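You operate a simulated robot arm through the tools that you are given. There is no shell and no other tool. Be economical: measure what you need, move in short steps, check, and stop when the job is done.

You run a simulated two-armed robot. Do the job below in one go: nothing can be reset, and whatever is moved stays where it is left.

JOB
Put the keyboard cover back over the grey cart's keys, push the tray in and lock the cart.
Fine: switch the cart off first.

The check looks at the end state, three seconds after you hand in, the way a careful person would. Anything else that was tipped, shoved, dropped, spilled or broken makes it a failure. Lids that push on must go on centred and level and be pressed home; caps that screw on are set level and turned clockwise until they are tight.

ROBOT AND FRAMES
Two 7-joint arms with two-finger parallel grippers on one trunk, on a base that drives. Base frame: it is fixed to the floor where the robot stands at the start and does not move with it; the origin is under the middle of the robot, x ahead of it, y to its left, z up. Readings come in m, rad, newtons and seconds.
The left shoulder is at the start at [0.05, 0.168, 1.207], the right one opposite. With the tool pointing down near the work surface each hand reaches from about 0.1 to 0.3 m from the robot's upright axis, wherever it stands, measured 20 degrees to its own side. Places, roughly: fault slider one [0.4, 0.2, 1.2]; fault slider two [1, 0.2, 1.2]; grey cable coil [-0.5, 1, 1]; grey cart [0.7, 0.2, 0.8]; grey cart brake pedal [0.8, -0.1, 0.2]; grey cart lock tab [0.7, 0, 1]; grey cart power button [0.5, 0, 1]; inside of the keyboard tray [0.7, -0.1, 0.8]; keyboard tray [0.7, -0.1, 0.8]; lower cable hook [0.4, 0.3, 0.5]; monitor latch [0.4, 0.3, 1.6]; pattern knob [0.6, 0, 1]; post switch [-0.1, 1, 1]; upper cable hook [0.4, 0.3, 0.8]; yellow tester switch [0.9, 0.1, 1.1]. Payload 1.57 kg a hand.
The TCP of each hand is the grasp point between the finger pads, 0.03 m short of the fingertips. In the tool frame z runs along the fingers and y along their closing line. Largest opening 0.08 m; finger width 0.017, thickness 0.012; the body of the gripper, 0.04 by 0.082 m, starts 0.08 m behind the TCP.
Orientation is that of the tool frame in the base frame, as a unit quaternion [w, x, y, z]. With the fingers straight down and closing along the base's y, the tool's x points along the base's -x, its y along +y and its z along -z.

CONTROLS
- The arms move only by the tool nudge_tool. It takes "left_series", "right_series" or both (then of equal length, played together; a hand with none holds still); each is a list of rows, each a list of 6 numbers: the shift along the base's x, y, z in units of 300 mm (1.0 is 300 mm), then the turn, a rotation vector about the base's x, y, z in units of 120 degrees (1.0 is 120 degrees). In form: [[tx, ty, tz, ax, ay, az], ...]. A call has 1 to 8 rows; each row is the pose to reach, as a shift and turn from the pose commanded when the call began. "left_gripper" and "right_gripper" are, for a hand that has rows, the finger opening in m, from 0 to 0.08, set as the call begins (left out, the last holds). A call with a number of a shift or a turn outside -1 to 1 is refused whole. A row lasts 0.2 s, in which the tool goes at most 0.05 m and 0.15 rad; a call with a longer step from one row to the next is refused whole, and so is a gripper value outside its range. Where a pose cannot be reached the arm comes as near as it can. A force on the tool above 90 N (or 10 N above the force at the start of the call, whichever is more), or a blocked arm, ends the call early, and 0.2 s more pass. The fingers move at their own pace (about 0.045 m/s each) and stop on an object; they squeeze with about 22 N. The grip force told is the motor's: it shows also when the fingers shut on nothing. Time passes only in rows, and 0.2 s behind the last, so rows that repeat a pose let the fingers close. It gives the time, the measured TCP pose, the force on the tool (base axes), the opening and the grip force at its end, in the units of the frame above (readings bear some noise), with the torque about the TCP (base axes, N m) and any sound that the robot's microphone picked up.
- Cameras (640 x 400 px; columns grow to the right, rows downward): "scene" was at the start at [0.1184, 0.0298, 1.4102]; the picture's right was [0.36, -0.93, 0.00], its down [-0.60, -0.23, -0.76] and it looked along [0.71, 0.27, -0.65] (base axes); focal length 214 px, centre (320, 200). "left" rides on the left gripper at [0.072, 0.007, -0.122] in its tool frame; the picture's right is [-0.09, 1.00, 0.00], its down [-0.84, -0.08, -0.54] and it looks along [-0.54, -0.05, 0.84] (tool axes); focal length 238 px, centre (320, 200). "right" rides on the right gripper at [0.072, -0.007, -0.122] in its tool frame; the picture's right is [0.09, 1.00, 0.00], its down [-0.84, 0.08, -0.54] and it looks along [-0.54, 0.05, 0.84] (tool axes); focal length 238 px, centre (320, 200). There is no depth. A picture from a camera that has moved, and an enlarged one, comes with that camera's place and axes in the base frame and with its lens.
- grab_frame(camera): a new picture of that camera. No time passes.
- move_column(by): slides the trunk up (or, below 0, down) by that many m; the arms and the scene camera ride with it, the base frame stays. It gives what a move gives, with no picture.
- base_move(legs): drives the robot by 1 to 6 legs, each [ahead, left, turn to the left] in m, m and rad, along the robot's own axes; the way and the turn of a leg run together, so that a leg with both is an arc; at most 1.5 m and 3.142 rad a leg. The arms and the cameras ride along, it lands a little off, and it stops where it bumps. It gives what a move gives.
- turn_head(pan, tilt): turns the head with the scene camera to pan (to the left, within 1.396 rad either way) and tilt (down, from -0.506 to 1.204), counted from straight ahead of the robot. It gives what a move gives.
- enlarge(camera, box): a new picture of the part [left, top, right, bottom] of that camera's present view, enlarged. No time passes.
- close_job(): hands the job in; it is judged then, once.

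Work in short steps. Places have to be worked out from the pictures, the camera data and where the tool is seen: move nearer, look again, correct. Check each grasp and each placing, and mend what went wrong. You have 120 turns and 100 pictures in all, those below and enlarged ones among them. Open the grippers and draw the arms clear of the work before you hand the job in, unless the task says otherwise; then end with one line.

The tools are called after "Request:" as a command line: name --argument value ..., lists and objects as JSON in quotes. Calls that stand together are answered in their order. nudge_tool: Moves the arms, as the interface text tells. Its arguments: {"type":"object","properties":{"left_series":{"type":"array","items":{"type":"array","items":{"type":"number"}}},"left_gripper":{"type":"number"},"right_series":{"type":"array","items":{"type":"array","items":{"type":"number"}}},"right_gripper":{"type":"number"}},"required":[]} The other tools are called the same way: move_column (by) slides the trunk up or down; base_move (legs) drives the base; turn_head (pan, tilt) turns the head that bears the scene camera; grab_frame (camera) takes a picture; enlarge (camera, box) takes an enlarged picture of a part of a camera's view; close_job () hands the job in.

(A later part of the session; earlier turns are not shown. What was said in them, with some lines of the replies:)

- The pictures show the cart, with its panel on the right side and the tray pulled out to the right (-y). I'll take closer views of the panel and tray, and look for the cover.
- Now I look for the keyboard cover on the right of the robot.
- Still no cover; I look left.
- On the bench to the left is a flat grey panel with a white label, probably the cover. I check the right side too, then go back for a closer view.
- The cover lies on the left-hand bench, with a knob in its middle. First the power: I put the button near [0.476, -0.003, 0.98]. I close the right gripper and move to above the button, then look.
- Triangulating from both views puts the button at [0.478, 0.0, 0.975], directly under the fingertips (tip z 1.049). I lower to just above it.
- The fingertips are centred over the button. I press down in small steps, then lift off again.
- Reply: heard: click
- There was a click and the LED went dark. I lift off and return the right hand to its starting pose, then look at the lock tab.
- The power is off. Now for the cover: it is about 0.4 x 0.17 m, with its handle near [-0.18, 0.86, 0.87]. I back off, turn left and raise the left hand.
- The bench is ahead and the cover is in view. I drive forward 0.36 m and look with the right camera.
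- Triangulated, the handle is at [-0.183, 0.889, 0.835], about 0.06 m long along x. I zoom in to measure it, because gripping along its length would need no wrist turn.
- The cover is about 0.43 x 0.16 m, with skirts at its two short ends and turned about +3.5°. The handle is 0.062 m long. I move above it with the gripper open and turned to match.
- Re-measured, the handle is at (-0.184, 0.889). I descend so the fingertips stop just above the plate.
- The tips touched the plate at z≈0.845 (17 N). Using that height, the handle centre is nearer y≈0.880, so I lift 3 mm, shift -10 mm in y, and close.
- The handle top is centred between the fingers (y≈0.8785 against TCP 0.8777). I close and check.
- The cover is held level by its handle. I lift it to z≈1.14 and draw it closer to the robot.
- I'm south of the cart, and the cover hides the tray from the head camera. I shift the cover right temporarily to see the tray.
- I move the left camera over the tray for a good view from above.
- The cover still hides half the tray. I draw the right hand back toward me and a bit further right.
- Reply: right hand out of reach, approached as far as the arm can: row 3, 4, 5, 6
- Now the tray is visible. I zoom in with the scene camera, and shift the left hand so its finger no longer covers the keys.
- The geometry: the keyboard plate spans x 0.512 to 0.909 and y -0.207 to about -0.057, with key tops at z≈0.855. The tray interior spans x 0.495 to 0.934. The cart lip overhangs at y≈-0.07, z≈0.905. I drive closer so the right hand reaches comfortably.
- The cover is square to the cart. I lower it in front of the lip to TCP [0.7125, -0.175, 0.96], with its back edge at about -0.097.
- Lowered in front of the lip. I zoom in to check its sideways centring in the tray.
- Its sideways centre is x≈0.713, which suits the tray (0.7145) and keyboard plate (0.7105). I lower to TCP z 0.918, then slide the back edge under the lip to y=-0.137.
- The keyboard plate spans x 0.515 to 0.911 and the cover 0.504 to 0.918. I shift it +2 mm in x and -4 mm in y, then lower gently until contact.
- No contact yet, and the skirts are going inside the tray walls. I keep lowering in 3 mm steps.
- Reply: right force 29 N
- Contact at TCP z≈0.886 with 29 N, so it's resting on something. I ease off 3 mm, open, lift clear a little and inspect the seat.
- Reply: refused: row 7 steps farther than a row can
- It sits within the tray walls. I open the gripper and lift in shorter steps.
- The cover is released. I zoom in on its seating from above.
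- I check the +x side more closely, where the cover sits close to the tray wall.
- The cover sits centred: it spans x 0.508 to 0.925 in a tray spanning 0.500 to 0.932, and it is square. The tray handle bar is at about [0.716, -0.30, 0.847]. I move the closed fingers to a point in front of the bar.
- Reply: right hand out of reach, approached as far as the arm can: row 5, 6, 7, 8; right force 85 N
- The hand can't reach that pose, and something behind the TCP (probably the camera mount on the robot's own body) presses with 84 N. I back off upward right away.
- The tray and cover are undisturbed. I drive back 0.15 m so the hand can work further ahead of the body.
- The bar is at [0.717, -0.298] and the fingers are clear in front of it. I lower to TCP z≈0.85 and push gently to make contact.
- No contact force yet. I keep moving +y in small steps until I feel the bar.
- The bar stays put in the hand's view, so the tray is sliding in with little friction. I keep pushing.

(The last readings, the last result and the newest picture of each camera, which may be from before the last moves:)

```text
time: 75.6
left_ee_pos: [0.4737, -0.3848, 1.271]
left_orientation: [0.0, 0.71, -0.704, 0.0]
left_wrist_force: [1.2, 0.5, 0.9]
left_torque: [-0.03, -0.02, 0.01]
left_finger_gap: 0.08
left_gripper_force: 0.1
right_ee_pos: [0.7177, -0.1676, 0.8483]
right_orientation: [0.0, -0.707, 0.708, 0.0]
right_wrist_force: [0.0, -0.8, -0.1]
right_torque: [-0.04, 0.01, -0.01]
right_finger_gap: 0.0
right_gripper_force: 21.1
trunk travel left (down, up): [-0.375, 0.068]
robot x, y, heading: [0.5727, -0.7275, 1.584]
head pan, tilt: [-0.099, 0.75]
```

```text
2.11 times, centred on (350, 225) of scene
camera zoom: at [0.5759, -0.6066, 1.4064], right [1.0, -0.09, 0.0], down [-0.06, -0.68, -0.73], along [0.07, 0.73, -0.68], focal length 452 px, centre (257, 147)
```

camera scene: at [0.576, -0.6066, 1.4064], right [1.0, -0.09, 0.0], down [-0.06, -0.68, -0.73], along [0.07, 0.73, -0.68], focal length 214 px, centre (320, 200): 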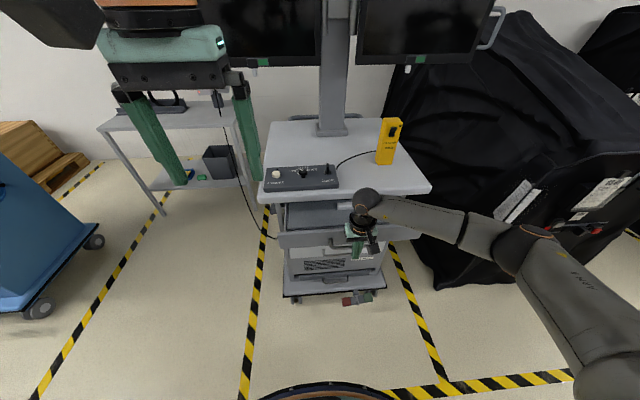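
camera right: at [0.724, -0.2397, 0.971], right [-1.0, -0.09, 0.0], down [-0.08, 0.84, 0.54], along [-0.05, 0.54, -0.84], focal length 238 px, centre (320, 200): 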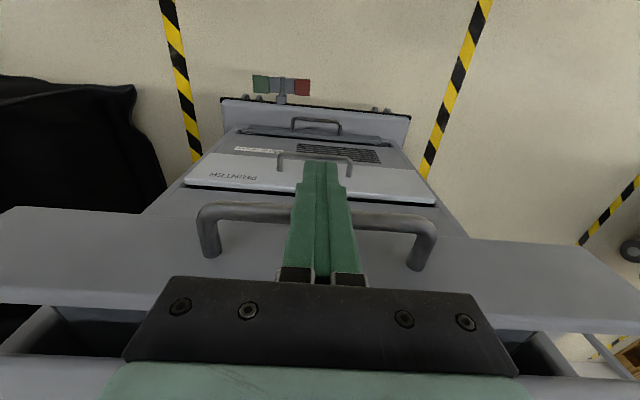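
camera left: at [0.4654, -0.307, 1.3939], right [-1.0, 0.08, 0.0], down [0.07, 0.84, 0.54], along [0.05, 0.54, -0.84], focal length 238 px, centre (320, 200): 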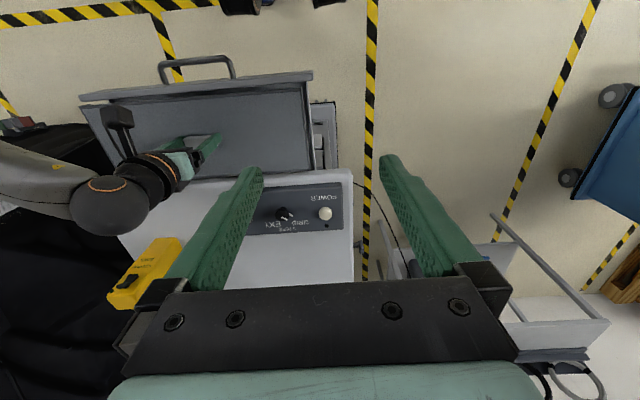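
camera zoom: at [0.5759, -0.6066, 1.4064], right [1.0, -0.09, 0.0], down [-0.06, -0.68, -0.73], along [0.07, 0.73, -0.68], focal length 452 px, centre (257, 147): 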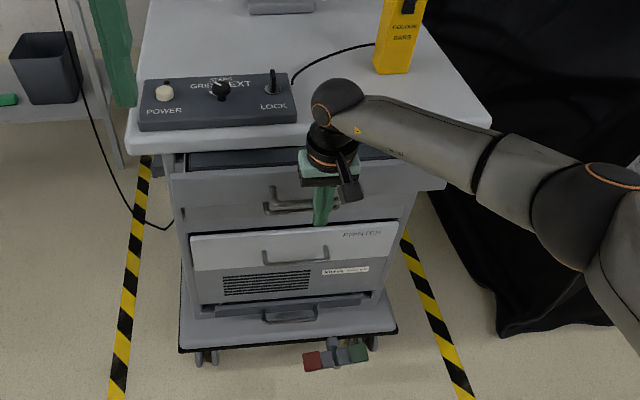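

The tray is nearly in, with its front still a few centimetres proud. I push on in small steps, watching the force.

Request:
nudge_tool --right_series '[[0, 0.025, 0, 0, 0, 0], [0, 0.05, 0, 0, 0, 0], [0, 0.075, 0, 0, 0, 0], [0, 0.1, 0, 0, 0, 0], [0, 0.125, 0, 0, 0, 0]]'

Request:
enlarge --camera "scene" --box '[240, 130, 460, 320]'

```text
time: 76.8
left_ee_pos: [0.4736, -0.3855, 1.2711]
left_orientation: [-0.001, 0.711, -0.703, 0.0]
left_wrist_force: [0.6, -0.3, 0.1]
left_torque: [0.02, -0.02, -0.01]
left_finger_gap: 0.08
left_gripper_force: 0.1
right_ee_pos: [0.718, -0.1305, 0.8495]
right_orientation: [0.0, -0.707, 0.707, 0.001]
right_wrist_force: [-0.4, -0.8, -0.4]
right_torque: [0.03, 0.01, -0.03]
right_finger_gap: 0.0
right_gripper_force: 21.4
trunk travel left (down, up): [-0.375, 0.068]
robot x, y, heading: [0.5698, -0.7287, 1.58]
head pan, tilt: [-0.099, 0.75]
```

```text
2.11 times, centred on (350, 225) of scene
camera zoom: at [0.5759, -0.6066, 1.4064], right [1.0, -0.09, 0.0], down [-0.06, -0.68, -0.73], along [0.07, 0.73, -0.68], focal length 452 px, centre (257, 147)
```

zoom: 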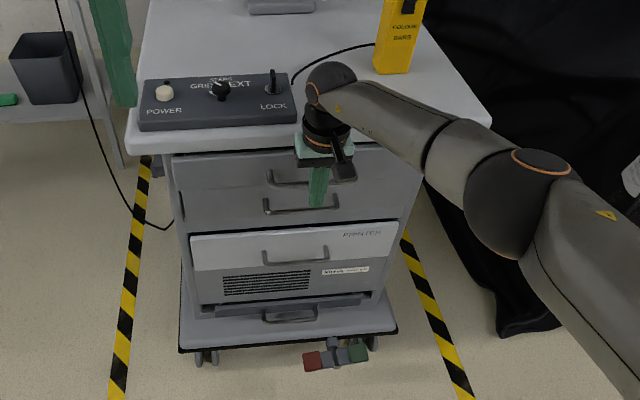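

The front panel has almost reached the lip. A few more small steps until it stops.

Request:
nudge_tool --right_series '[[0, 0.015, 0, 0, 0, 0], [0, 0.03, 0, 0, 0, 0], [0, 0.045, 0, 0, 0, 0], [0, 0.06, 0, 0, 0, 0], [0, 0.075, 0, 0, 0, 0]]'

Request:
grab_frame --camera "right"

Request:
enlarge --camera "scene" --box '[240, 130, 460, 320]'

```text
time: 78.0
left_ee_pos: [0.474, -0.3855, 1.2696]
left_orientation: [0.001, 0.711, -0.703, 0.0]
left_wrist_force: [0.7, 0.0, -0.6]
left_torque: [-0.02, 0.0, 0.04]
left_finger_gap: 0.08
left_gripper_force: 0.1
right_ee_pos: [0.7179, -0.1187, 0.851]
right_orientation: [0.0, -0.707, 0.707, 0.001]
right_wrist_force: [0.5, -1.4, -0.6]
right_torque: [-0.05, 0.02, -0.01]
right_finger_gap: 0.0
right_gripper_force: 21.0
right hand out of reach, approached as far as the arm can: row 3, 4, 5
trunk travel left (down, up): [-0.375, 0.068]
robot x, y, heading: [0.5711, -0.7296, 1.586]
head pan, tilt: [-0.099, 0.75]
```

```text
32 pictures are left
camera right: at [0.7253, -0.1914, 0.9731], right [-1.0, -0.09, 0.0], down [-0.08, 0.84, 0.54], along [-0.05, 0.54, -0.84], focal length 238 px, centre (320, 200)
```

right: 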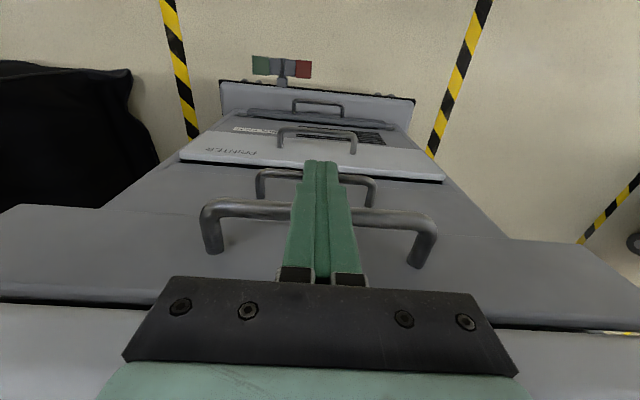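

```text
2.11 times, centred on (350, 225) of scene
camera zoom: at [0.5762, -0.6066, 1.4064], right [1.0, -0.09, 0.0], down [-0.06, -0.68, -0.73], along [0.07, 0.73, -0.68], focal length 452 px, centre (257, 147)
```

zoom: 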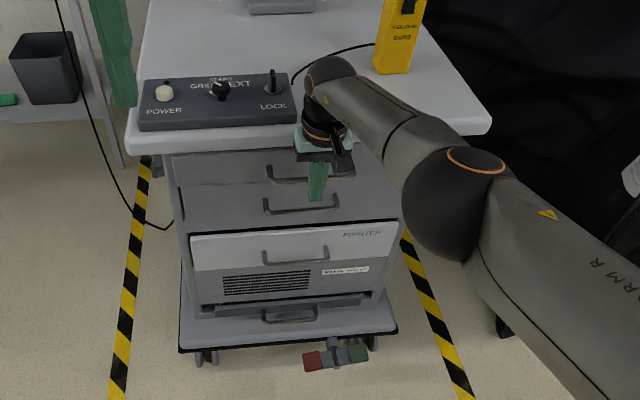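

The arm is at its reach limit, with the bar at about [0.717, -0.104, 0.85]. I back off and tilt the fingers 60° forward, which extends the reach and keeps the gripper body clear of the lip.

Request:
nudge_tool --right_series '[[0, -0.1, 0, 0, 0, 0], [0, -0.2, 0.02, 0.07, 0, 0], [0, -0.27, 0.03, 0.14, 0, 0], [0, -0.33, 0.04, 0.21, 0, 0], [0, -0.37, 0.04, 0.28, 0, 0], [0, -0.4, 0.04, 0.35, 0, 0], [0, -0.4, 0.04, 0.42, 0, 0], [0, -0.4, 0.04, 0.49, 0, 0]]'

Request:
grab_frame --camera "right"

Request:
enlarge --camera "scene" --box '[240, 130, 460, 320]'

```text
time: 79.8
left_ee_pos: [0.4742, -0.3846, 1.2698]
left_orientation: [-0.001, 0.711, -0.703, 0.0]
left_wrist_force: [0.8, 0.7, -0.6]
left_torque: [-0.01, -0.01, -0.01]
left_finger_gap: 0.08
left_gripper_force: 0.1
right_ee_pos: [0.7103, -0.2405, 0.863]
right_orientation: [-0.259, 0.659, -0.654, -0.267]
right_wrist_force: [0.3, -0.2, -1.0]
right_torque: [-0.02, 0.03, -0.01]
right_finger_gap: 0.0
right_gripper_force: 21.6
right hand out of reach, approached as far as the arm can: row 1, 2, 3, 4, 7, 8
trunk travel left (down, up): [-0.375, 0.068]
robot x, y, heading: [0.5739, -0.7262, 1.577]
head pan, tilt: [-0.099, 0.75]
```

```text
30 pictures are left
camera right: at [0.7194, -0.3771, 0.9016], right [-1.0, -0.08, -0.05], down [-0.07, 0.23, 0.97], along [-0.06, 0.97, -0.23], focal length 238 px, centre (320, 200)
```

right: 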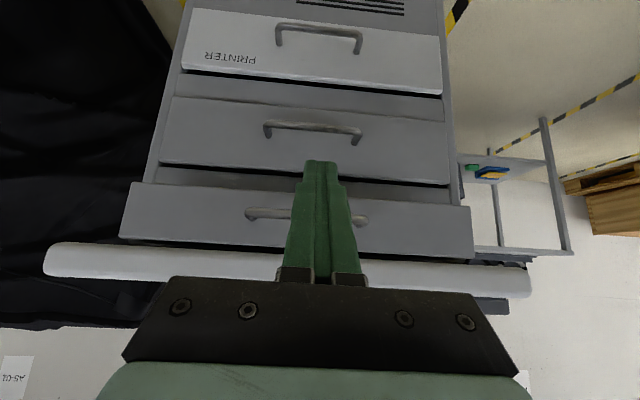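

```text
2.11 times, centred on (350, 225) of scene
camera zoom: at [0.5761, -0.6061, 1.4064], right [1.0, -0.09, 0.0], down [-0.06, -0.68, -0.73], along [0.07, 0.73, -0.68], focal length 452 px, centre (257, 147)
```

zoom: 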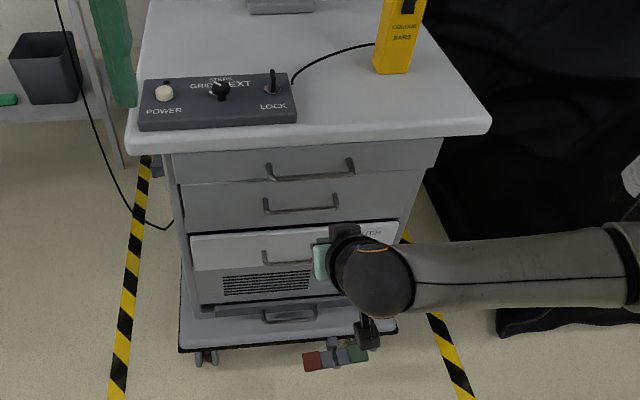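

The hand is tilted and the tray panel is close to the cart body, under the lip. I push the bar with the fingertips, taking small steps near the end.

Request:
nudge_tool --right_series '[[0.02, 0.12, 0, 0, 0, 0], [0.02, 0.24, 0, 0, 0, 0], [0.02, 0.3, 0, 0, 0, 0], [0.02, 0.34, 0, 0, 0, 0], [0.02, 0.37, 0, 0, 0, 0], [0.02, 0.39, 0, 0, 0, 0], [0.02, 0.41, 0, 0, 0, 0]]'

Request:
grab_frame --camera "right"

```text
time: 81.4
left_ee_pos: [0.4738, -0.3848, 1.2709]
left_orientation: [0.001, 0.711, -0.703, 0.0]
left_wrist_force: [0.5, -0.3, 0.0]
left_torque: [0.03, -0.02, 0.03]
left_finger_gap: 0.0803
left_gripper_force: 0.1
right_ee_pos: [0.7168, -0.1188, 0.8631]
right_orientation: [-0.259, 0.658, -0.655, -0.267]
right_wrist_force: [-1.6, -0.8, -3.0]
right_torque: [-0.14, 0.05, 0.0]
right_finger_gap: 0.0003
right_gripper_force: 21.3
trunk travel left (down, up): [-0.375, 0.068]
robot x, y, heading: [0.569, -0.7258, 1.582]
head pan, tilt: [-0.099, 0.75]
```

```text
28 pictures are left
camera right: at [0.725, -0.2539, 0.9018], right [-1.0, -0.08, -0.05], down [-0.07, 0.23, 0.97], along [-0.06, 0.97, -0.24], focal length 238 px, centre (320, 200)
```

right: 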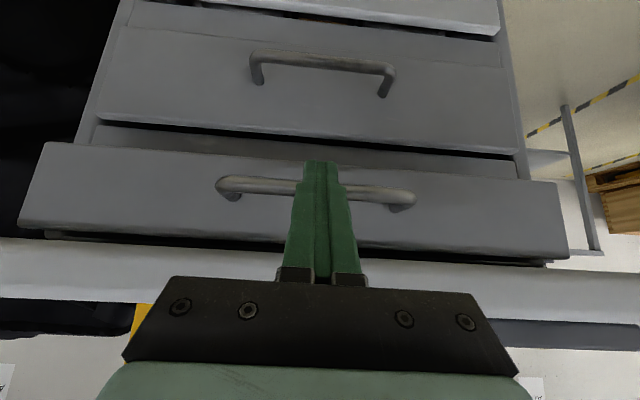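

The fingers are at the bar. I push further in small steps.

Request:
nudge_tool --right_series '[[0, 0.025, 0, 0, 0, 0], [0, 0.05, 0, 0, 0, 0], [0, 0.075, 0, 0, 0, 0], [0, 0.1, 0, 0, 0, 0], [0, 0.12, 0, 0, 0, 0]]'

Request:
grab_frame --camera "right"

```text
time: 82.6
left_ee_pos: [0.4738, -0.3862, 1.2706]
left_orientation: [0.001, 0.711, -0.704, 0.001]
left_wrist_force: [0.1, -0.2, 0.3]
left_torque: [0.01, -0.02, -0.03]
left_finger_gap: 0.0801
left_gripper_force: 0.1
right_ee_pos: [0.7153, -0.0852, 0.8614]
right_orientation: [-0.256, 0.66, -0.655, -0.265]
right_wrist_force: [-0.4, -13.6, -5.6]
right_torque: [-0.26, 0.02, -0.05]
right_finger_gap: 0.0
right_gripper_force: 20.8
trunk travel left (down, up): [-0.375, 0.068]
robot x, y, heading: [0.5687, -0.7294, 1.582]
head pan, tilt: [-0.099, 0.75]
```

```text
27 pictures are left
camera right: at [0.7243, -0.2204, 0.9009], right [-1.0, -0.08, -0.05], down [-0.07, 0.24, 0.97], along [-0.06, 0.97, -0.24], focal length 238 px, centre (320, 200)
```

right: 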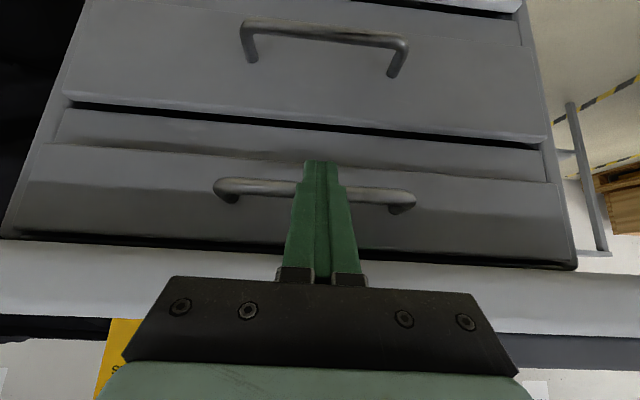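

Force rises to 14 N and the panel has gone under the lip. I push a little more to confirm it is fully home.

Request:
nudge_tool --right_series '[[0, 0.015, 0, 0, 0, 0], [0, 0.03, 0, 0, 0, 0], [0, 0.04, 0, 0, 0, 0], [0, 0.04, 0, 0, 0, 0]]'

Request:
grab_frame --camera "right"

```text
time: 83.6
left_ee_pos: [0.4747, -0.3882, 1.2709]
left_orientation: [0.0, 0.71, -0.704, -0.001]
left_wrist_force: [-0.4, 0.5, 0.0]
left_torque: [0.01, -0.02, 0.03]
left_finger_gap: 0.08
left_gripper_force: 0.0
right_ee_pos: [0.7158, -0.078, 0.8559]
right_orientation: [-0.252, 0.662, -0.656, -0.261]
right_wrist_force: [-0.1, -43.3, -12.9]
right_torque: [-0.43, 0.02, 0.01]
right_finger_gap: 0.0
right_gripper_force: 20.6
trunk travel left (down, up): [-0.375, 0.068]
robot x, y, heading: [0.5677, -0.7285, 1.579]
head pan, tilt: [-0.099, 0.75]
```

```text
26 pictures are left
camera right: at [0.7241, -0.2137, 0.8968], right [-1.0, -0.08, -0.05], down [-0.07, 0.25, 0.97], along [-0.06, 0.97, -0.25], focal length 238 px, centre (320, 200)
```

right: 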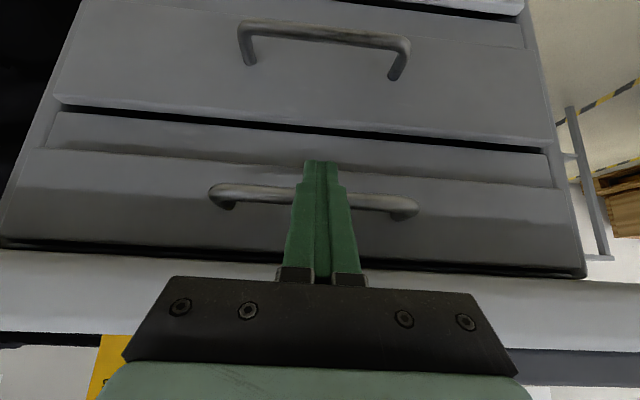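

It resisted at 43 N, so the tray is at its stop. I back off and inspect.

Request:
nudge_tool --right_series '[[0, -0.1, 0, 0, 0, 0], [0, -0.22, 0.02, 0, 0, 0], [0, -0.34, 0.04, 0, 0, 0], [0, -0.46, 0.06, 0, 0, 0], [0, -0.46, 0.06, 0, 0, 0]]'

Request:
grab_frame --camera "right"

Request:
enlarge --camera "scene" --box '[240, 130, 460, 320]'

```text
time: 84.8
left_ee_pos: [0.4737, -0.3847, 1.271]
left_orientation: [0.0, 0.711, -0.704, 0.0]
left_wrist_force: [-0.5, 0.4, -0.1]
left_torque: [0.0, -0.01, 0.01]
left_finger_gap: 0.0802
left_gripper_force: 0.2
right_ee_pos: [0.7147, -0.2088, 0.8835]
right_orientation: [-0.258, 0.659, -0.654, -0.267]
right_wrist_force: [0.1, 0.5, 0.1]
right_torque: [0.01, -0.03, 0.0]
right_finger_gap: 0.0
right_gripper_force: 21.9
trunk travel left (down, up): [-0.375, 0.068]
robot x, y, heading: [0.5656, -0.7275, 1.579]
head pan, tilt: [-0.099, 0.75]
```

```text
25 pictures are left
camera right: at [0.7246, -0.3451, 0.921], right [-1.0, -0.08, -0.05], down [-0.07, 0.23, 0.97], along [-0.06, 0.97, -0.23], focal length 238 px, centre (320, 200)
```

right: 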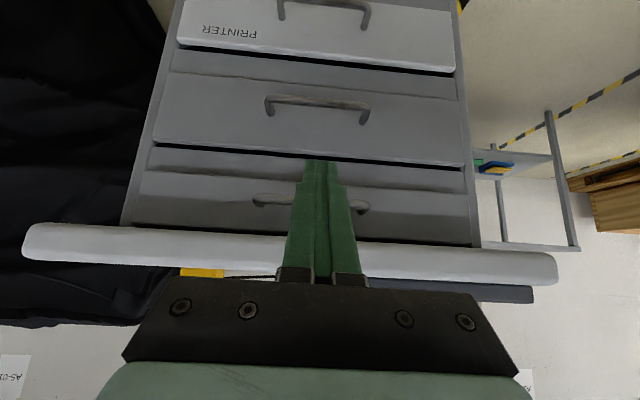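

```text
2.11 times, centred on (350, 225) of scene
camera zoom: at [0.5759, -0.6065, 1.4064], right [1.0, -0.09, 0.0], down [-0.06, -0.68, -0.73], along [0.07, 0.73, -0.68], focal length 452 px, centre (257, 147)
```

zoom: 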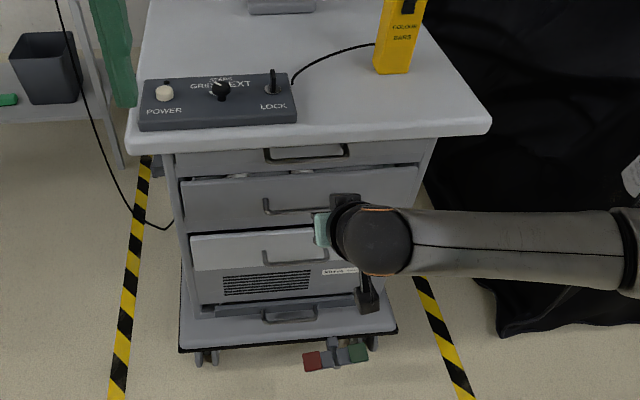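

The tray is flush and the cart hasn't moved. Now the lock: I raise the right hand, turn it back upright, and drive 0.2 m closer.

Request:
nudge_tool --right_series '[[0, -0.05, 0.12, -0.07, 0, 0], [0, -0.1, 0.26, -0.14, 0, 0], [0, -0.12, 0.4, -0.21, 0, 0], [0, -0.14, 0.54, -0.28, 0, 0], [0, -0.14, 0.68, -0.35, 0, 0], [0, -0.14, 0.8, -0.42, 0, 0], [0, -0.14, 0.9, -0.49, 0, 0], [0, -0.14, 0.9, -0.49, 0, 0]]'

Request:
base_move --legs '[[0.2, 0, 0]]'

Request:
grab_frame --camera "right"

```text
time: 86.6
left_ee_pos: [0.4745, -0.3848, 1.2697]
left_orientation: [0.001, 0.711, -0.703, 0.0]
left_wrist_force: [0.0, -0.2, -0.7]
left_torque: [0.01, 0.01, 0.0]
left_finger_gap: 0.0801
left_gripper_force: 0.2
right_ee_pos: [0.7172, -0.2488, 1.1514]
right_orientation: [0.099, 0.701, -0.7, 0.088]
right_wrist_force: [0.0, -1.0, -0.8]
right_torque: [0.04, 0.0, 0.0]
right_finger_gap: 0.0
right_gripper_force: 21.3
trunk travel left (down, up): [-0.375, 0.068]
robot x, y, heading: [0.5694, -0.7301, 1.585]
head pan, tilt: [-0.099, 0.75]
```

```text
time: 88.2
left_ee_pos: [0.4727, -0.1863, 1.2696]
left_orientation: [0.001, 0.71, -0.704, 0.0]
left_wrist_force: [0.2, -0.1, -0.1]
left_torque: [0.0, -0.01, -0.02]
left_finger_gap: 0.08
left_gripper_force: 0.1
right_ee_pos: [0.7158, -0.0513, 1.1524]
right_orientation: [-0.098, -0.7, 0.702, -0.088]
right_wrist_force: [-0.7, -0.7, 0.1]
right_torque: [-0.05, 0.0, -0.02]
right_finger_gap: 0.0001
right_gripper_force: 21.1
trunk travel left (down, up): [-0.375, 0.068]
robot x, y, heading: [0.5672, -0.5317, 1.579]
head pan, tilt: [-0.099, 0.75]
```

```text
23 pictures are left
camera right: at [0.7241, -0.0887, 1.2875], right [-1.0, -0.08, 0.04], down [-0.07, 0.95, 0.3], along [-0.06, 0.3, -0.95], focal length 238 px, centre (320, 200)
```

right: 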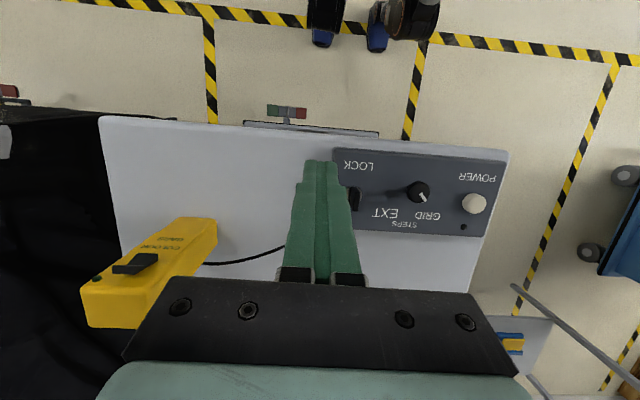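

The hand is tipped 15° too far. I correct that, open the fingers, move toward the tab's x, and take a close look.

Request:
nudge_tool --right_series '[[-0.05, 0, 0.02, 0.05, 0, 0], [-0.12, -0.05, 0.02, 0.1, 0, 0], [-0.2, -0.1, 0, 0.127, 0, 0], [-0.2, -0.1, 0, 0.127, 0, 0]]' --right_gripper 0.06

Request:
enlarge --camera "right" --box '[230, 80, 470, 260]'

Request:
turn_head --pan -0.15 --tilt 0.7

Request:
grab_frame --camera "scene"

```text
time: 89.2
left_ee_pos: [0.4723, -0.1878, 1.2703]
left_orientation: [0.001, 0.71, -0.704, -0.001]
left_wrist_force: [0.1, -0.1, -0.7]
left_torque: [-0.02, -0.02, 0.01]
left_finger_gap: 0.0801
left_gripper_force: 0.0
right_ee_pos: [0.6555, -0.0814, 1.1519]
right_orientation: [-0.004, -0.706, 0.708, 0.006]
right_wrist_force: [0.9, -0.4, -0.6]
right_torque: [-0.03, 0.03, 0.02]
right_finger_gap: 0.0602
right_gripper_force: 0.0
trunk travel left (down, up): [-0.375, 0.068]
robot x, y, heading: [0.5678, -0.531, 1.581]
head pan, tilt: [-0.099, 0.75]
```

```text
2.22 times, centred on (350, 170) of right
camera zoom: at [0.6639, -0.1534, 1.2733], right [-1.0, -0.09, 0.02], down [-0.07, 0.84, 0.55], along [-0.06, 0.54, -0.84], focal length 530 px, centre (253, 267)
```

zoom: 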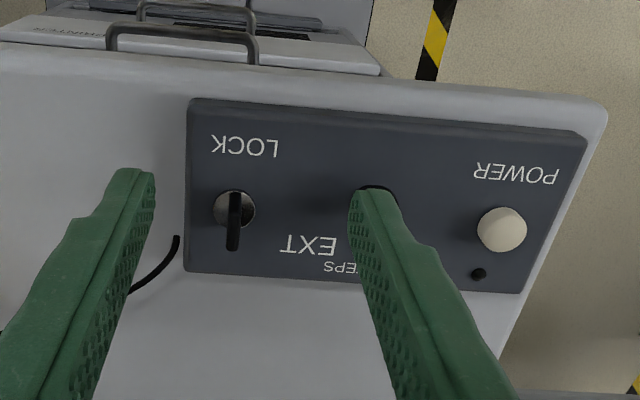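

```text
time: 89.8
left_ee_pos: [0.4725, -0.187, 1.2703]
left_orientation: [0.0, 0.71, -0.705, 0.0]
left_wrist_force: [0.2, 0.1, 0.4]
left_torque: [0.02, 0.03, 0.03]
left_finger_gap: 0.08
left_gripper_force: 0.0
right_ee_pos: [0.6562, -0.0818, 1.1523]
right_orientation: [-0.005, -0.707, 0.707, 0.005]
right_wrist_force: [-0.3, 0.2, 0.4]
right_torque: [0.02, 0.07, 0.02]
right_finger_gap: 0.0601
right_gripper_force: 0.1
trunk travel left (down, up): [-0.375, 0.068]
robot x, y, heading: [0.5658, -0.5307, 1.581]
head pan, tilt: [-0.15, 0.7]
```

```text
21 pictures are left
camera scene: at [0.5789, -0.4072, 1.4107], right [0.99, -0.14, 0.0], down [-0.09, -0.64, -0.76], along [0.11, 0.76, -0.64], focal length 214 px, centre (320, 200)
```

scene: 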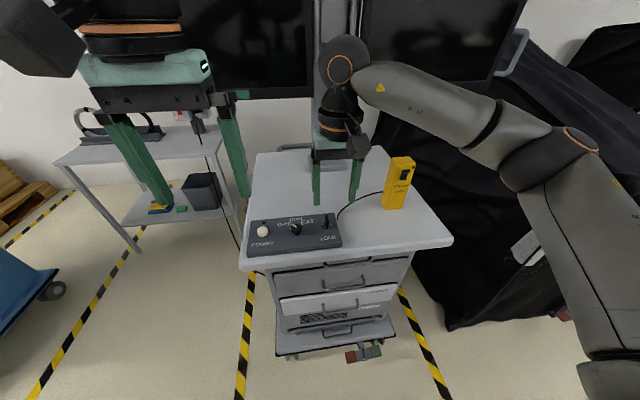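

The lock is a thin upright key tab along y, centred near [0.658, 0.004]. I position above it with the fingers 0.04 apart and look again.

Request:
nudge_tool --right_series '[[0.003, 0.1, -0.05, 0.004, 0, 0], [0.006, 0.2, -0.1, 0.006, 0, 0], [0.007, 0.287, -0.2, 0.006, 0, 0], [0.007, 0.287, -0.3, 0.006, 0, 0], [0.007, 0.287, -0.36, 0.006, 0, 0], [0.007, 0.287, -0.36, 0.006, 0, 0]]' --right_gripper 0.04

Request:
enlarge --camera "right" --box '[230, 60, 420, 220]'

Request:
enlarge --camera "scene" --box '[240, 150, 400, 270]'

```text
time: 91.2
left_ee_pos: [0.4723, -0.1864, 1.2723]
left_orientation: [0.0, 0.71, -0.704, 0.0]
left_wrist_force: [-0.3, 0.0, -0.1]
left_torque: [-0.01, 0.01, 0.0]
left_finger_gap: 0.0799
left_gripper_force: 0.1
right_ee_pos: [0.6579, 0.0052, 1.0439]
right_orientation: [0.0, 0.707, -0.707, -0.01]
right_wrist_force: [1.0, -0.3, 0.0]
right_torque: [-0.01, 0.01, 0.02]
right_finger_gap: 0.0399
right_gripper_force: 0.0
trunk travel left (down, up): [-0.375, 0.068]
robot x, y, heading: [0.569, -0.5304, 1.572]
head pan, tilt: [-0.15, 0.7]
```

```text
2.50 times, centred on (325, 140) of right
camera zoom: at [0.6659, -0.0697, 1.1652], right [-1.0, -0.09, 0.01], down [-0.07, 0.83, 0.56], along [-0.06, 0.55, -0.83], focal length 596 px, centre (308, 350)
```

zoom: 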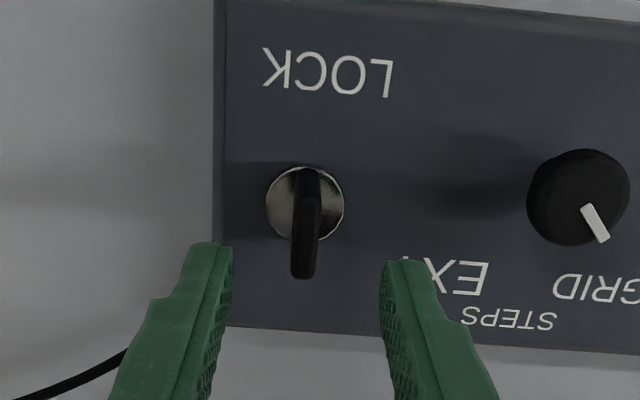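

```text
3.33 times, centred on (320, 210) of scene
camera zoom: at [0.5789, -0.4074, 1.4107], right [0.99, -0.14, 0.0], down [-0.09, -0.64, -0.77], along [0.11, 0.76, -0.64], focal length 715 px, centre (320, 167)
```

zoom: 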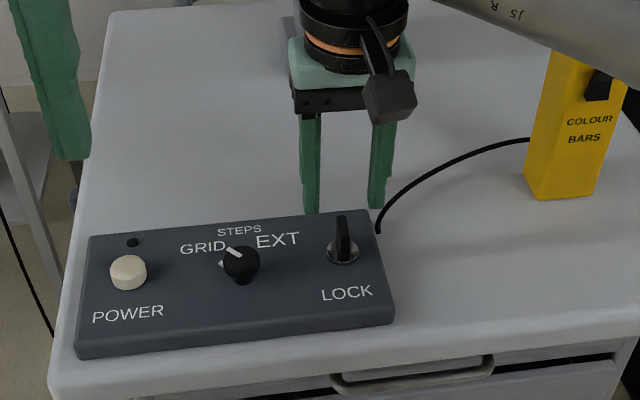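

The tab is centred between the fingers and about 0.03 m tall. I lower by 36 mm and close on it.

Request:
nudge_tool --right_series '[[0.001, -0.01, -0.05, 0.01, 0, 0], [0.001, -0.01, -0.09, 0.01, 0, 0], [0.001, -0.01, -0.12, 0.01, 0, 0], [0.001, -0.01, -0.12, 0.01, 0, 0]]'

Request:
nudge_tool --right_series '[[0, 0, 0, 0, 0, 0], [0, 0, 0, 0, 0, 0], [0, 0, 0, 0, 0, 0], [0, 0, 0, 0, 0, 0]]' --right_gripper 0.0

Request:
enlarge --camera "right" --box '[230, 60, 420, 220]'

```text
time: 92.2
left_ee_pos: [0.4723, -0.1866, 1.2709]
left_orientation: [0.0, 0.709, -0.705, 0.0]
left_wrist_force: [0.1, -0.4, 0.2]
left_torque: [-0.03, -0.05, 0.04]
left_finger_gap: 0.0803
left_gripper_force: 0.0
right_ee_pos: [0.6575, 0.0001, 1.0091]
right_orientation: [-0.008, 0.707, -0.707, -0.017]
right_wrist_force: [-0.4, 0.2, -0.1]
right_torque: [-0.01, -0.03, 0.0]
right_finger_gap: 0.04
right_gripper_force: 0.1
trunk travel left (down, up): [-0.375, 0.068]
robot x, y, heading: [0.5717, -0.5315, 1.578]
head pan, tilt: [-0.15, 0.7]
```

```text
time: 93.2
left_ee_pos: [0.4723, -0.1876, 1.2697]
left_orientation: [0.001, 0.711, -0.703, 0.0]
left_wrist_force: [-0.9, 0.1, 0.3]
left_torque: [0.03, 0.01, 0.03]
left_finger_gap: 0.08
left_gripper_force: 0.1
right_ee_pos: [0.6586, 0.0016, 1.0081]
right_orientation: [0.007, -0.707, 0.707, 0.017]
right_wrist_force: [-1.5, 0.2, -0.6]
right_torque: [0.01, -0.48, 0.0]
right_finger_gap: 0.0083
right_gripper_force: 26.6
trunk travel left (down, up): [-0.375, 0.068]
robot x, y, heading: [0.5702, -0.532, 1.581]
head pan, tilt: [-0.15, 0.7]
```

```text
2.50 times, centred on (325, 140) of right
camera zoom: at [0.666, -0.0751, 1.1273], right [-1.0, -0.09, 0.01], down [-0.07, 0.82, 0.57], along [-0.06, 0.57, -0.82], focal length 596 px, centre (308, 350)
```

zoom: 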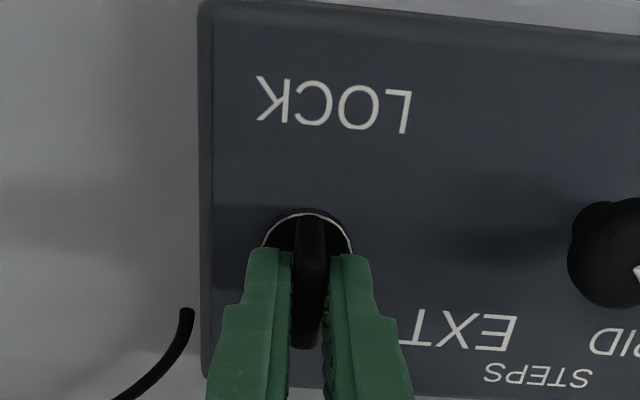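

The tab is gripped (gap 8 mm) and the axis lines up with the TCP. I start turning it clockwise by about 26° and check the torque.

Request:
nudge_tool --right_series '[[0, 0, 0, 0, 0, -0.07], [0, 0, 0, 0, 0, -0.14], [0, 0, 0, 0, 0, -0.21], [0, 0, 0, 0, 0, -0.21]]'

Request:
enlarge --camera "scene" --box '[240, 150, 400, 270]'

```text
time: 94.2
left_ee_pos: [0.4715, -0.1867, 1.2705]
left_orientation: [0.0, 0.71, -0.704, 0.0]
left_wrist_force: [0.3, -0.4, 0.9]
left_torque: [0.01, -0.02, 0.01]
left_finger_gap: 0.0798
left_gripper_force: 0.0
right_ee_pos: [0.657, 0.0013, 1.0089]
right_orientation: [0.01, -0.536, 0.844, 0.016]
right_wrist_force: [-5.6, -0.3, 3.7]
right_torque: [-0.62, -0.19, 0.01]
right_finger_gap: 0.0082
right_gripper_force: 27.4
trunk travel left (down, up): [-0.375, 0.068]
robot x, y, heading: [0.5698, -0.5299, 1.581]
head pan, tilt: [-0.15, 0.7]
```

```text
3.33 times, centred on (320, 210) of scene
camera zoom: at [0.5782, -0.4075, 1.4107], right [0.99, -0.14, 0.0], down [-0.09, -0.64, -0.77], along [0.11, 0.76, -0.64], focal length 715 px, centre (320, 167)
```

zoom: 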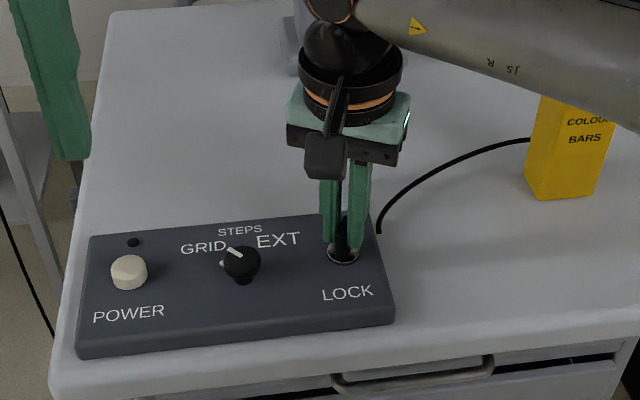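

It turns freely clockwise. I continue toward 90°, watching for a stop or click.

Request:
nudge_tool --right_series '[[0, 0, 0, 0, 0, -0.07], [0, 0, 0, 0, 0, -0.14], [0, 0, 0, 0, 0, -0.21], [0, 0, 0, 0, 0, -0.28], [0, 0, 0, 0, 0, -0.35], [0, 0, 0, 0, 0, -0.42], [0, 0, 0, 0, 0, -0.48], [0, 0, 0, 0, 0, -0.54]]'

Request:
enlarge --camera "scene" --box '[240, 150, 400, 270]'

```text
time: 96.0
left_ee_pos: [0.4703, -0.187, 1.2705]
left_orientation: [-0.001, 0.71, -0.705, 0.001]
left_wrist_force: [-0.5, -0.3, -0.3]
left_torque: [0.0, 0.0, -0.03]
left_finger_gap: 0.0798
left_gripper_force: 0.2
right_ee_pos: [0.6562, 0.003, 1.0092]
right_orientation: [0.016, 0.001, 1.0, 0.008]
right_wrist_force: [-16.1, 10.1, 6.3]
right_torque: [-0.29, -0.33, 0.08]
right_finger_gap: 0.0081
right_gripper_force: 27.0
trunk travel left (down, up): [-0.375, 0.068]
robot x, y, heading: [0.5685, -0.5304, 1.585]
head pan, tilt: [-0.15, 0.7]
```

```text
3.33 times, centred on (320, 210) of scene
camera zoom: at [0.5767, -0.4062, 1.4106], right [0.99, -0.14, 0.0], down [-0.09, -0.64, -0.76], along [0.11, 0.76, -0.64], focal length 715 px, centre (320, 167)
```

zoom: 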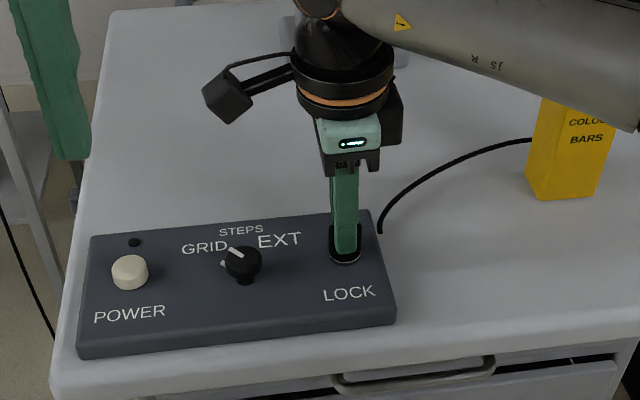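

It has turned 90° with no stop felt yet. I relieve the side force with a small shift and try a few degrees more to feel for a stop.

Request:
nudge_tool --right_series '[[-0.006, 0.003, 0, 0, 0, 0], [-0.006, 0.003, 0, 0, 0, -0.03], [-0.006, 0.003, 0, 0, 0, -0.06], [-0.006, 0.003, 0, 0, 0, -0.06]]'

```text
time: 97.0
left_ee_pos: [0.4712, -0.1872, 1.2705]
left_orientation: [0.0, 0.71, -0.704, 0.001]
left_wrist_force: [0.7, 0.0, -0.2]
left_torque: [0.03, -0.04, 0.02]
left_finger_gap: 0.0798
left_gripper_force: 0.1
right_ee_pos: [0.6562, 0.0027, 1.0079]
right_orientation: [0.018, 0.064, 0.998, 0.006]
right_wrist_force: [-6.4, 10.6, 8.4]
right_torque: [-0.35, 0.23, 0.51]
right_finger_gap: 0.01
right_gripper_force: 28.5
trunk travel left (down, up): [-0.375, 0.068]
robot x, y, heading: [0.5707, -0.5282, 1.577]
head pan, tilt: [-0.15, 0.7]
```

Torque jumped to 0.5 N m and the fingers spread, so that is the stop at 90°. I turn back those few degrees, open, lift away and look.

Request:
nudge_tool --right_series '[[0, 0, 0, 0, 0, 0.05], [0, 0, 0, 0, 0, 0.05]]'

Request:
nudge_tool --right_series '[[0, 0, 0, 0, 0, 0], [0, 0, 0, 0, 0, 0], [0, 0, 0, 0, 0, 0], [0, 0, 0.1, 0, 0, 0], [0, 0, 0.25, 0, 0, 0], [0, 0, 0.4, 0, 0, 0], [0, -0.1, 0.5, 0, 0, 0], [0, -0.25, 0.52, 0, 0, 0]]' --right_gripper 0.04

Request:
enlarge --camera "scene" --box '[240, 150, 400, 270]'

Request:
grab_frame --camera "scene"

```text
time: 97.6
left_ee_pos: [0.4713, -0.1872, 1.2708]
left_orientation: [-0.001, 0.711, -0.704, 0.0]
left_wrist_force: [0.3, 0.5, 0.0]
left_torque: [0.0, -0.03, 0.0]
left_finger_gap: 0.0803
left_gripper_force: 0.0
right_ee_pos: [0.657, 0.0018, 1.0076]
right_orientation: [0.018, 0.01, 1.0, 0.007]
right_wrist_force: [-2.5, 9.0, 10.8]
right_torque: [-0.3, -0.2, 0.45]
right_finger_gap: 0.0081
right_gripper_force: 27.0
trunk travel left (down, up): [-0.375, 0.068]
robot x, y, heading: [0.5672, -0.5313, 1.574]
head pan, tilt: [-0.15, 0.7]
```

```text
time: 99.4
left_ee_pos: [0.4725, -0.1882, 1.2711]
left_orientation: [0.0, 0.71, -0.704, 0.0]
left_wrist_force: [-0.9, -0.4, -0.9]
left_torque: [0.02, 0.01, -0.01]
left_finger_gap: 0.0799
left_gripper_force: 0.0
right_ee_pos: [0.6569, -0.0731, 1.1631]
right_orientation: [0.018, 0.01, 1.0, 0.009]
right_wrist_force: [-0.1, -0.7, 0.0]
right_torque: [0.01, 0.02, 0.01]
right_finger_gap: 0.0399
right_gripper_force: 0.1
trunk travel left (down, up): [-0.375, 0.068]
robot x, y, heading: [0.5693, -0.529, 1.58]
head pan, tilt: [-0.15, 0.7]
```

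```text
3.33 times, centred on (320, 210) of scene
camera zoom: at [0.5792, -0.4078, 1.4107], right [0.99, -0.14, 0.0], down [-0.09, -0.64, -0.77], along [0.11, 0.76, -0.64], focal length 715 px, centre (320, 167)
```

zoom: 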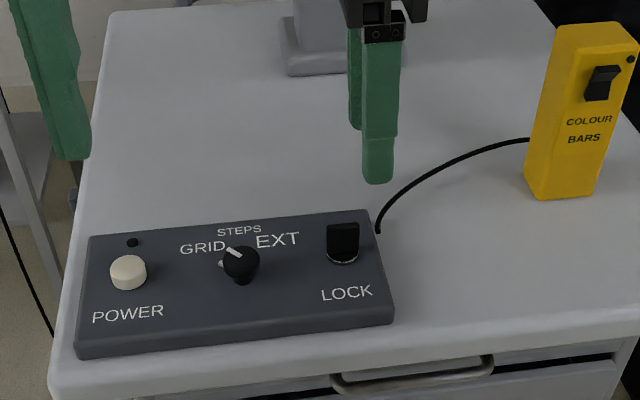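

```text
14 pictures are left
camera scene: at [0.5792, -0.4078, 1.4107], right [0.99, -0.14, 0.0], down [-0.09, -0.64, -0.77], along [0.11, 0.76, -0.64], focal length 214 px, centre (320, 200)
```

scene: 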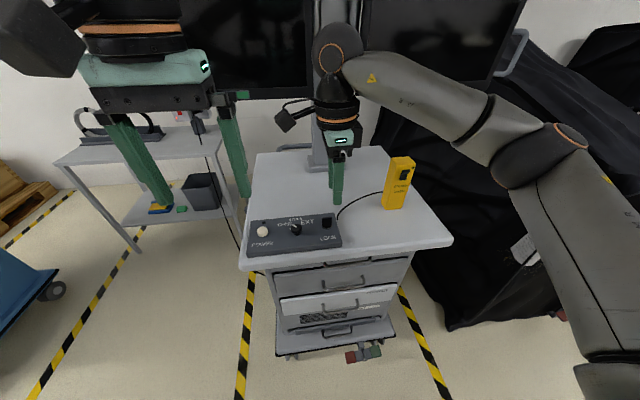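

The tab now stands crosswise, so the cart is locked, and the LED is dark. I drive straight back to clear the arms and check the tray.

Request:
base_move --legs '[[-0.35, 0, 0]]'

Request:
turn_head --pan -0.1 --tilt 0.55

Request:
grab_frame --camera "scene"

Request:
enlarge --camera "scene" --box '[270, 170, 430, 280]'

```text
time: 101.7
left_ee_pos: [0.475, -0.5393, 1.2707]
left_orientation: [0.0, 0.711, -0.703, 0.0]
left_wrist_force: [0.7, -0.9, 0.7]
left_torque: [-0.02, -0.02, 0.03]
left_finger_gap: 0.0802
left_gripper_force: 0.1
right_ee_pos: [0.6599, -0.423, 1.1636]
right_orientation: [0.017, 0.01, 1.0, 0.008]
right_wrist_force: [0.1, -0.3, -0.1]
right_torque: [0.02, 0.03, 0.02]
right_finger_gap: 0.0399
right_gripper_force: 0.0
trunk travel left (down, up): [-0.375, 0.068]
robot x, y, heading: [0.5706, -0.8807, 1.58]
head pan, tilt: [-0.15, 0.7]
```

```text
time: 102.4
left_ee_pos: [0.4753, -0.5383, 1.2703]
left_orientation: [0.0, 0.71, -0.704, 0.0]
left_wrist_force: [0.2, 0.5, -0.5]
left_torque: [-0.01, 0.01, -0.03]
left_finger_gap: 0.0799
left_gripper_force: 0.0
right_ee_pos: [0.6601, -0.4237, 1.1639]
right_orientation: [0.017, 0.011, 1.0, 0.006]
right_wrist_force: [0.6, -0.2, -0.1]
right_torque: [0.0, 0.01, -0.02]
right_finger_gap: 0.0399
right_gripper_force: 0.0
trunk travel left (down, up): [-0.375, 0.068]
robot x, y, heading: [0.5707, -0.8802, 1.578]
head pan, tilt: [-0.099, 0.55]
```

```text
13 pictures are left
camera scene: at [0.578, -0.7532, 1.4238], right [1.0, -0.09, 0.0], down [-0.05, -0.52, -0.85], along [0.08, 0.85, -0.52], focal length 214 px, centre (320, 200)
```

scene: 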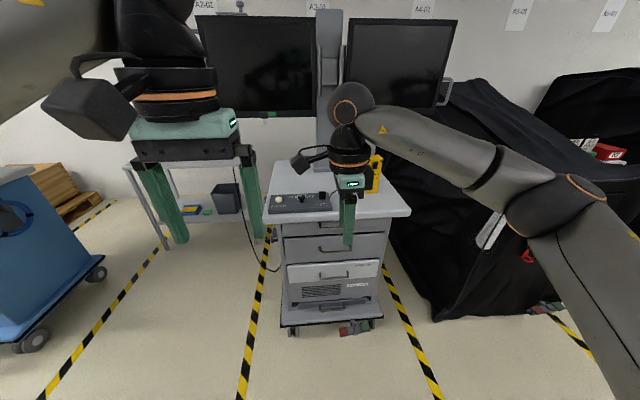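

```text
3.64 times, centred on (350, 225) of scene
camera zoom: at [0.578, -0.7532, 1.4238], right [1.0, -0.09, 0.0], down [-0.05, -0.52, -0.85], along [0.08, 0.85, -0.52], focal length 780 px, centre (211, 109)
```

zoom: 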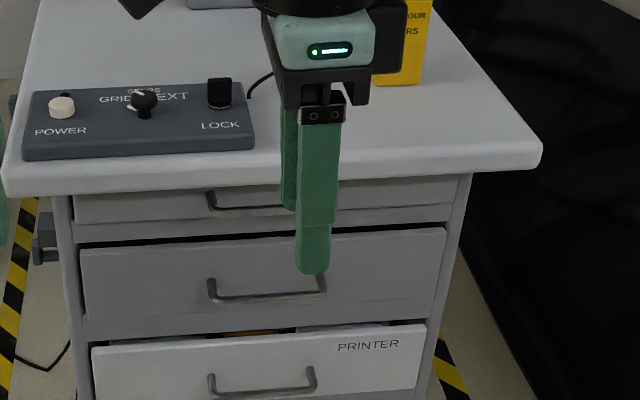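

The tray is in and flush, the lock tab is turned, the power light is dark and nothing else is disturbed. I open the right gripper fully before handing in.

Request:
nudge_tool --right_series '[[0, -0.1, 0, 0, 0, 0], [0, -0.1, 0, 0, 0, 0], [0, -0.1, 0, 0, 0, 0]]' --right_gripper 0.08

Request:
close_job

```text
time: 103.2
left_ee_pos: [0.4761, -0.5386, 1.2709]
left_orientation: [0.0, 0.71, -0.704, 0.0]
left_wrist_force: [-0.2, 0.2, 0.0]
left_torque: [-0.02, 0.06, 0.01]
left_finger_gap: 0.08
left_gripper_force: 0.1
right_ee_pos: [0.6598, -0.4533, 1.1636]
right_orientation: [0.018, 0.011, 1.0, 0.007]
right_wrist_force: [0.4, -0.5, 0.1]
right_torque: [-0.01, 0.02, 0.0]
right_finger_gap: 0.0799
right_gripper_force: 0.0
trunk travel left (down, up): [-0.375, 0.068]
robot x, y, heading: [0.569, -0.8819, 1.58]
head pan, tilt: [-0.099, 0.55]
```

```text
The job is handed in.
```

I switched the cart off (LED dark), put the cover back over the keys, pushed the tray in to its stop and turned the lock tab 90° clockwise to its stop; I didn't pull on the tray to test the lock.
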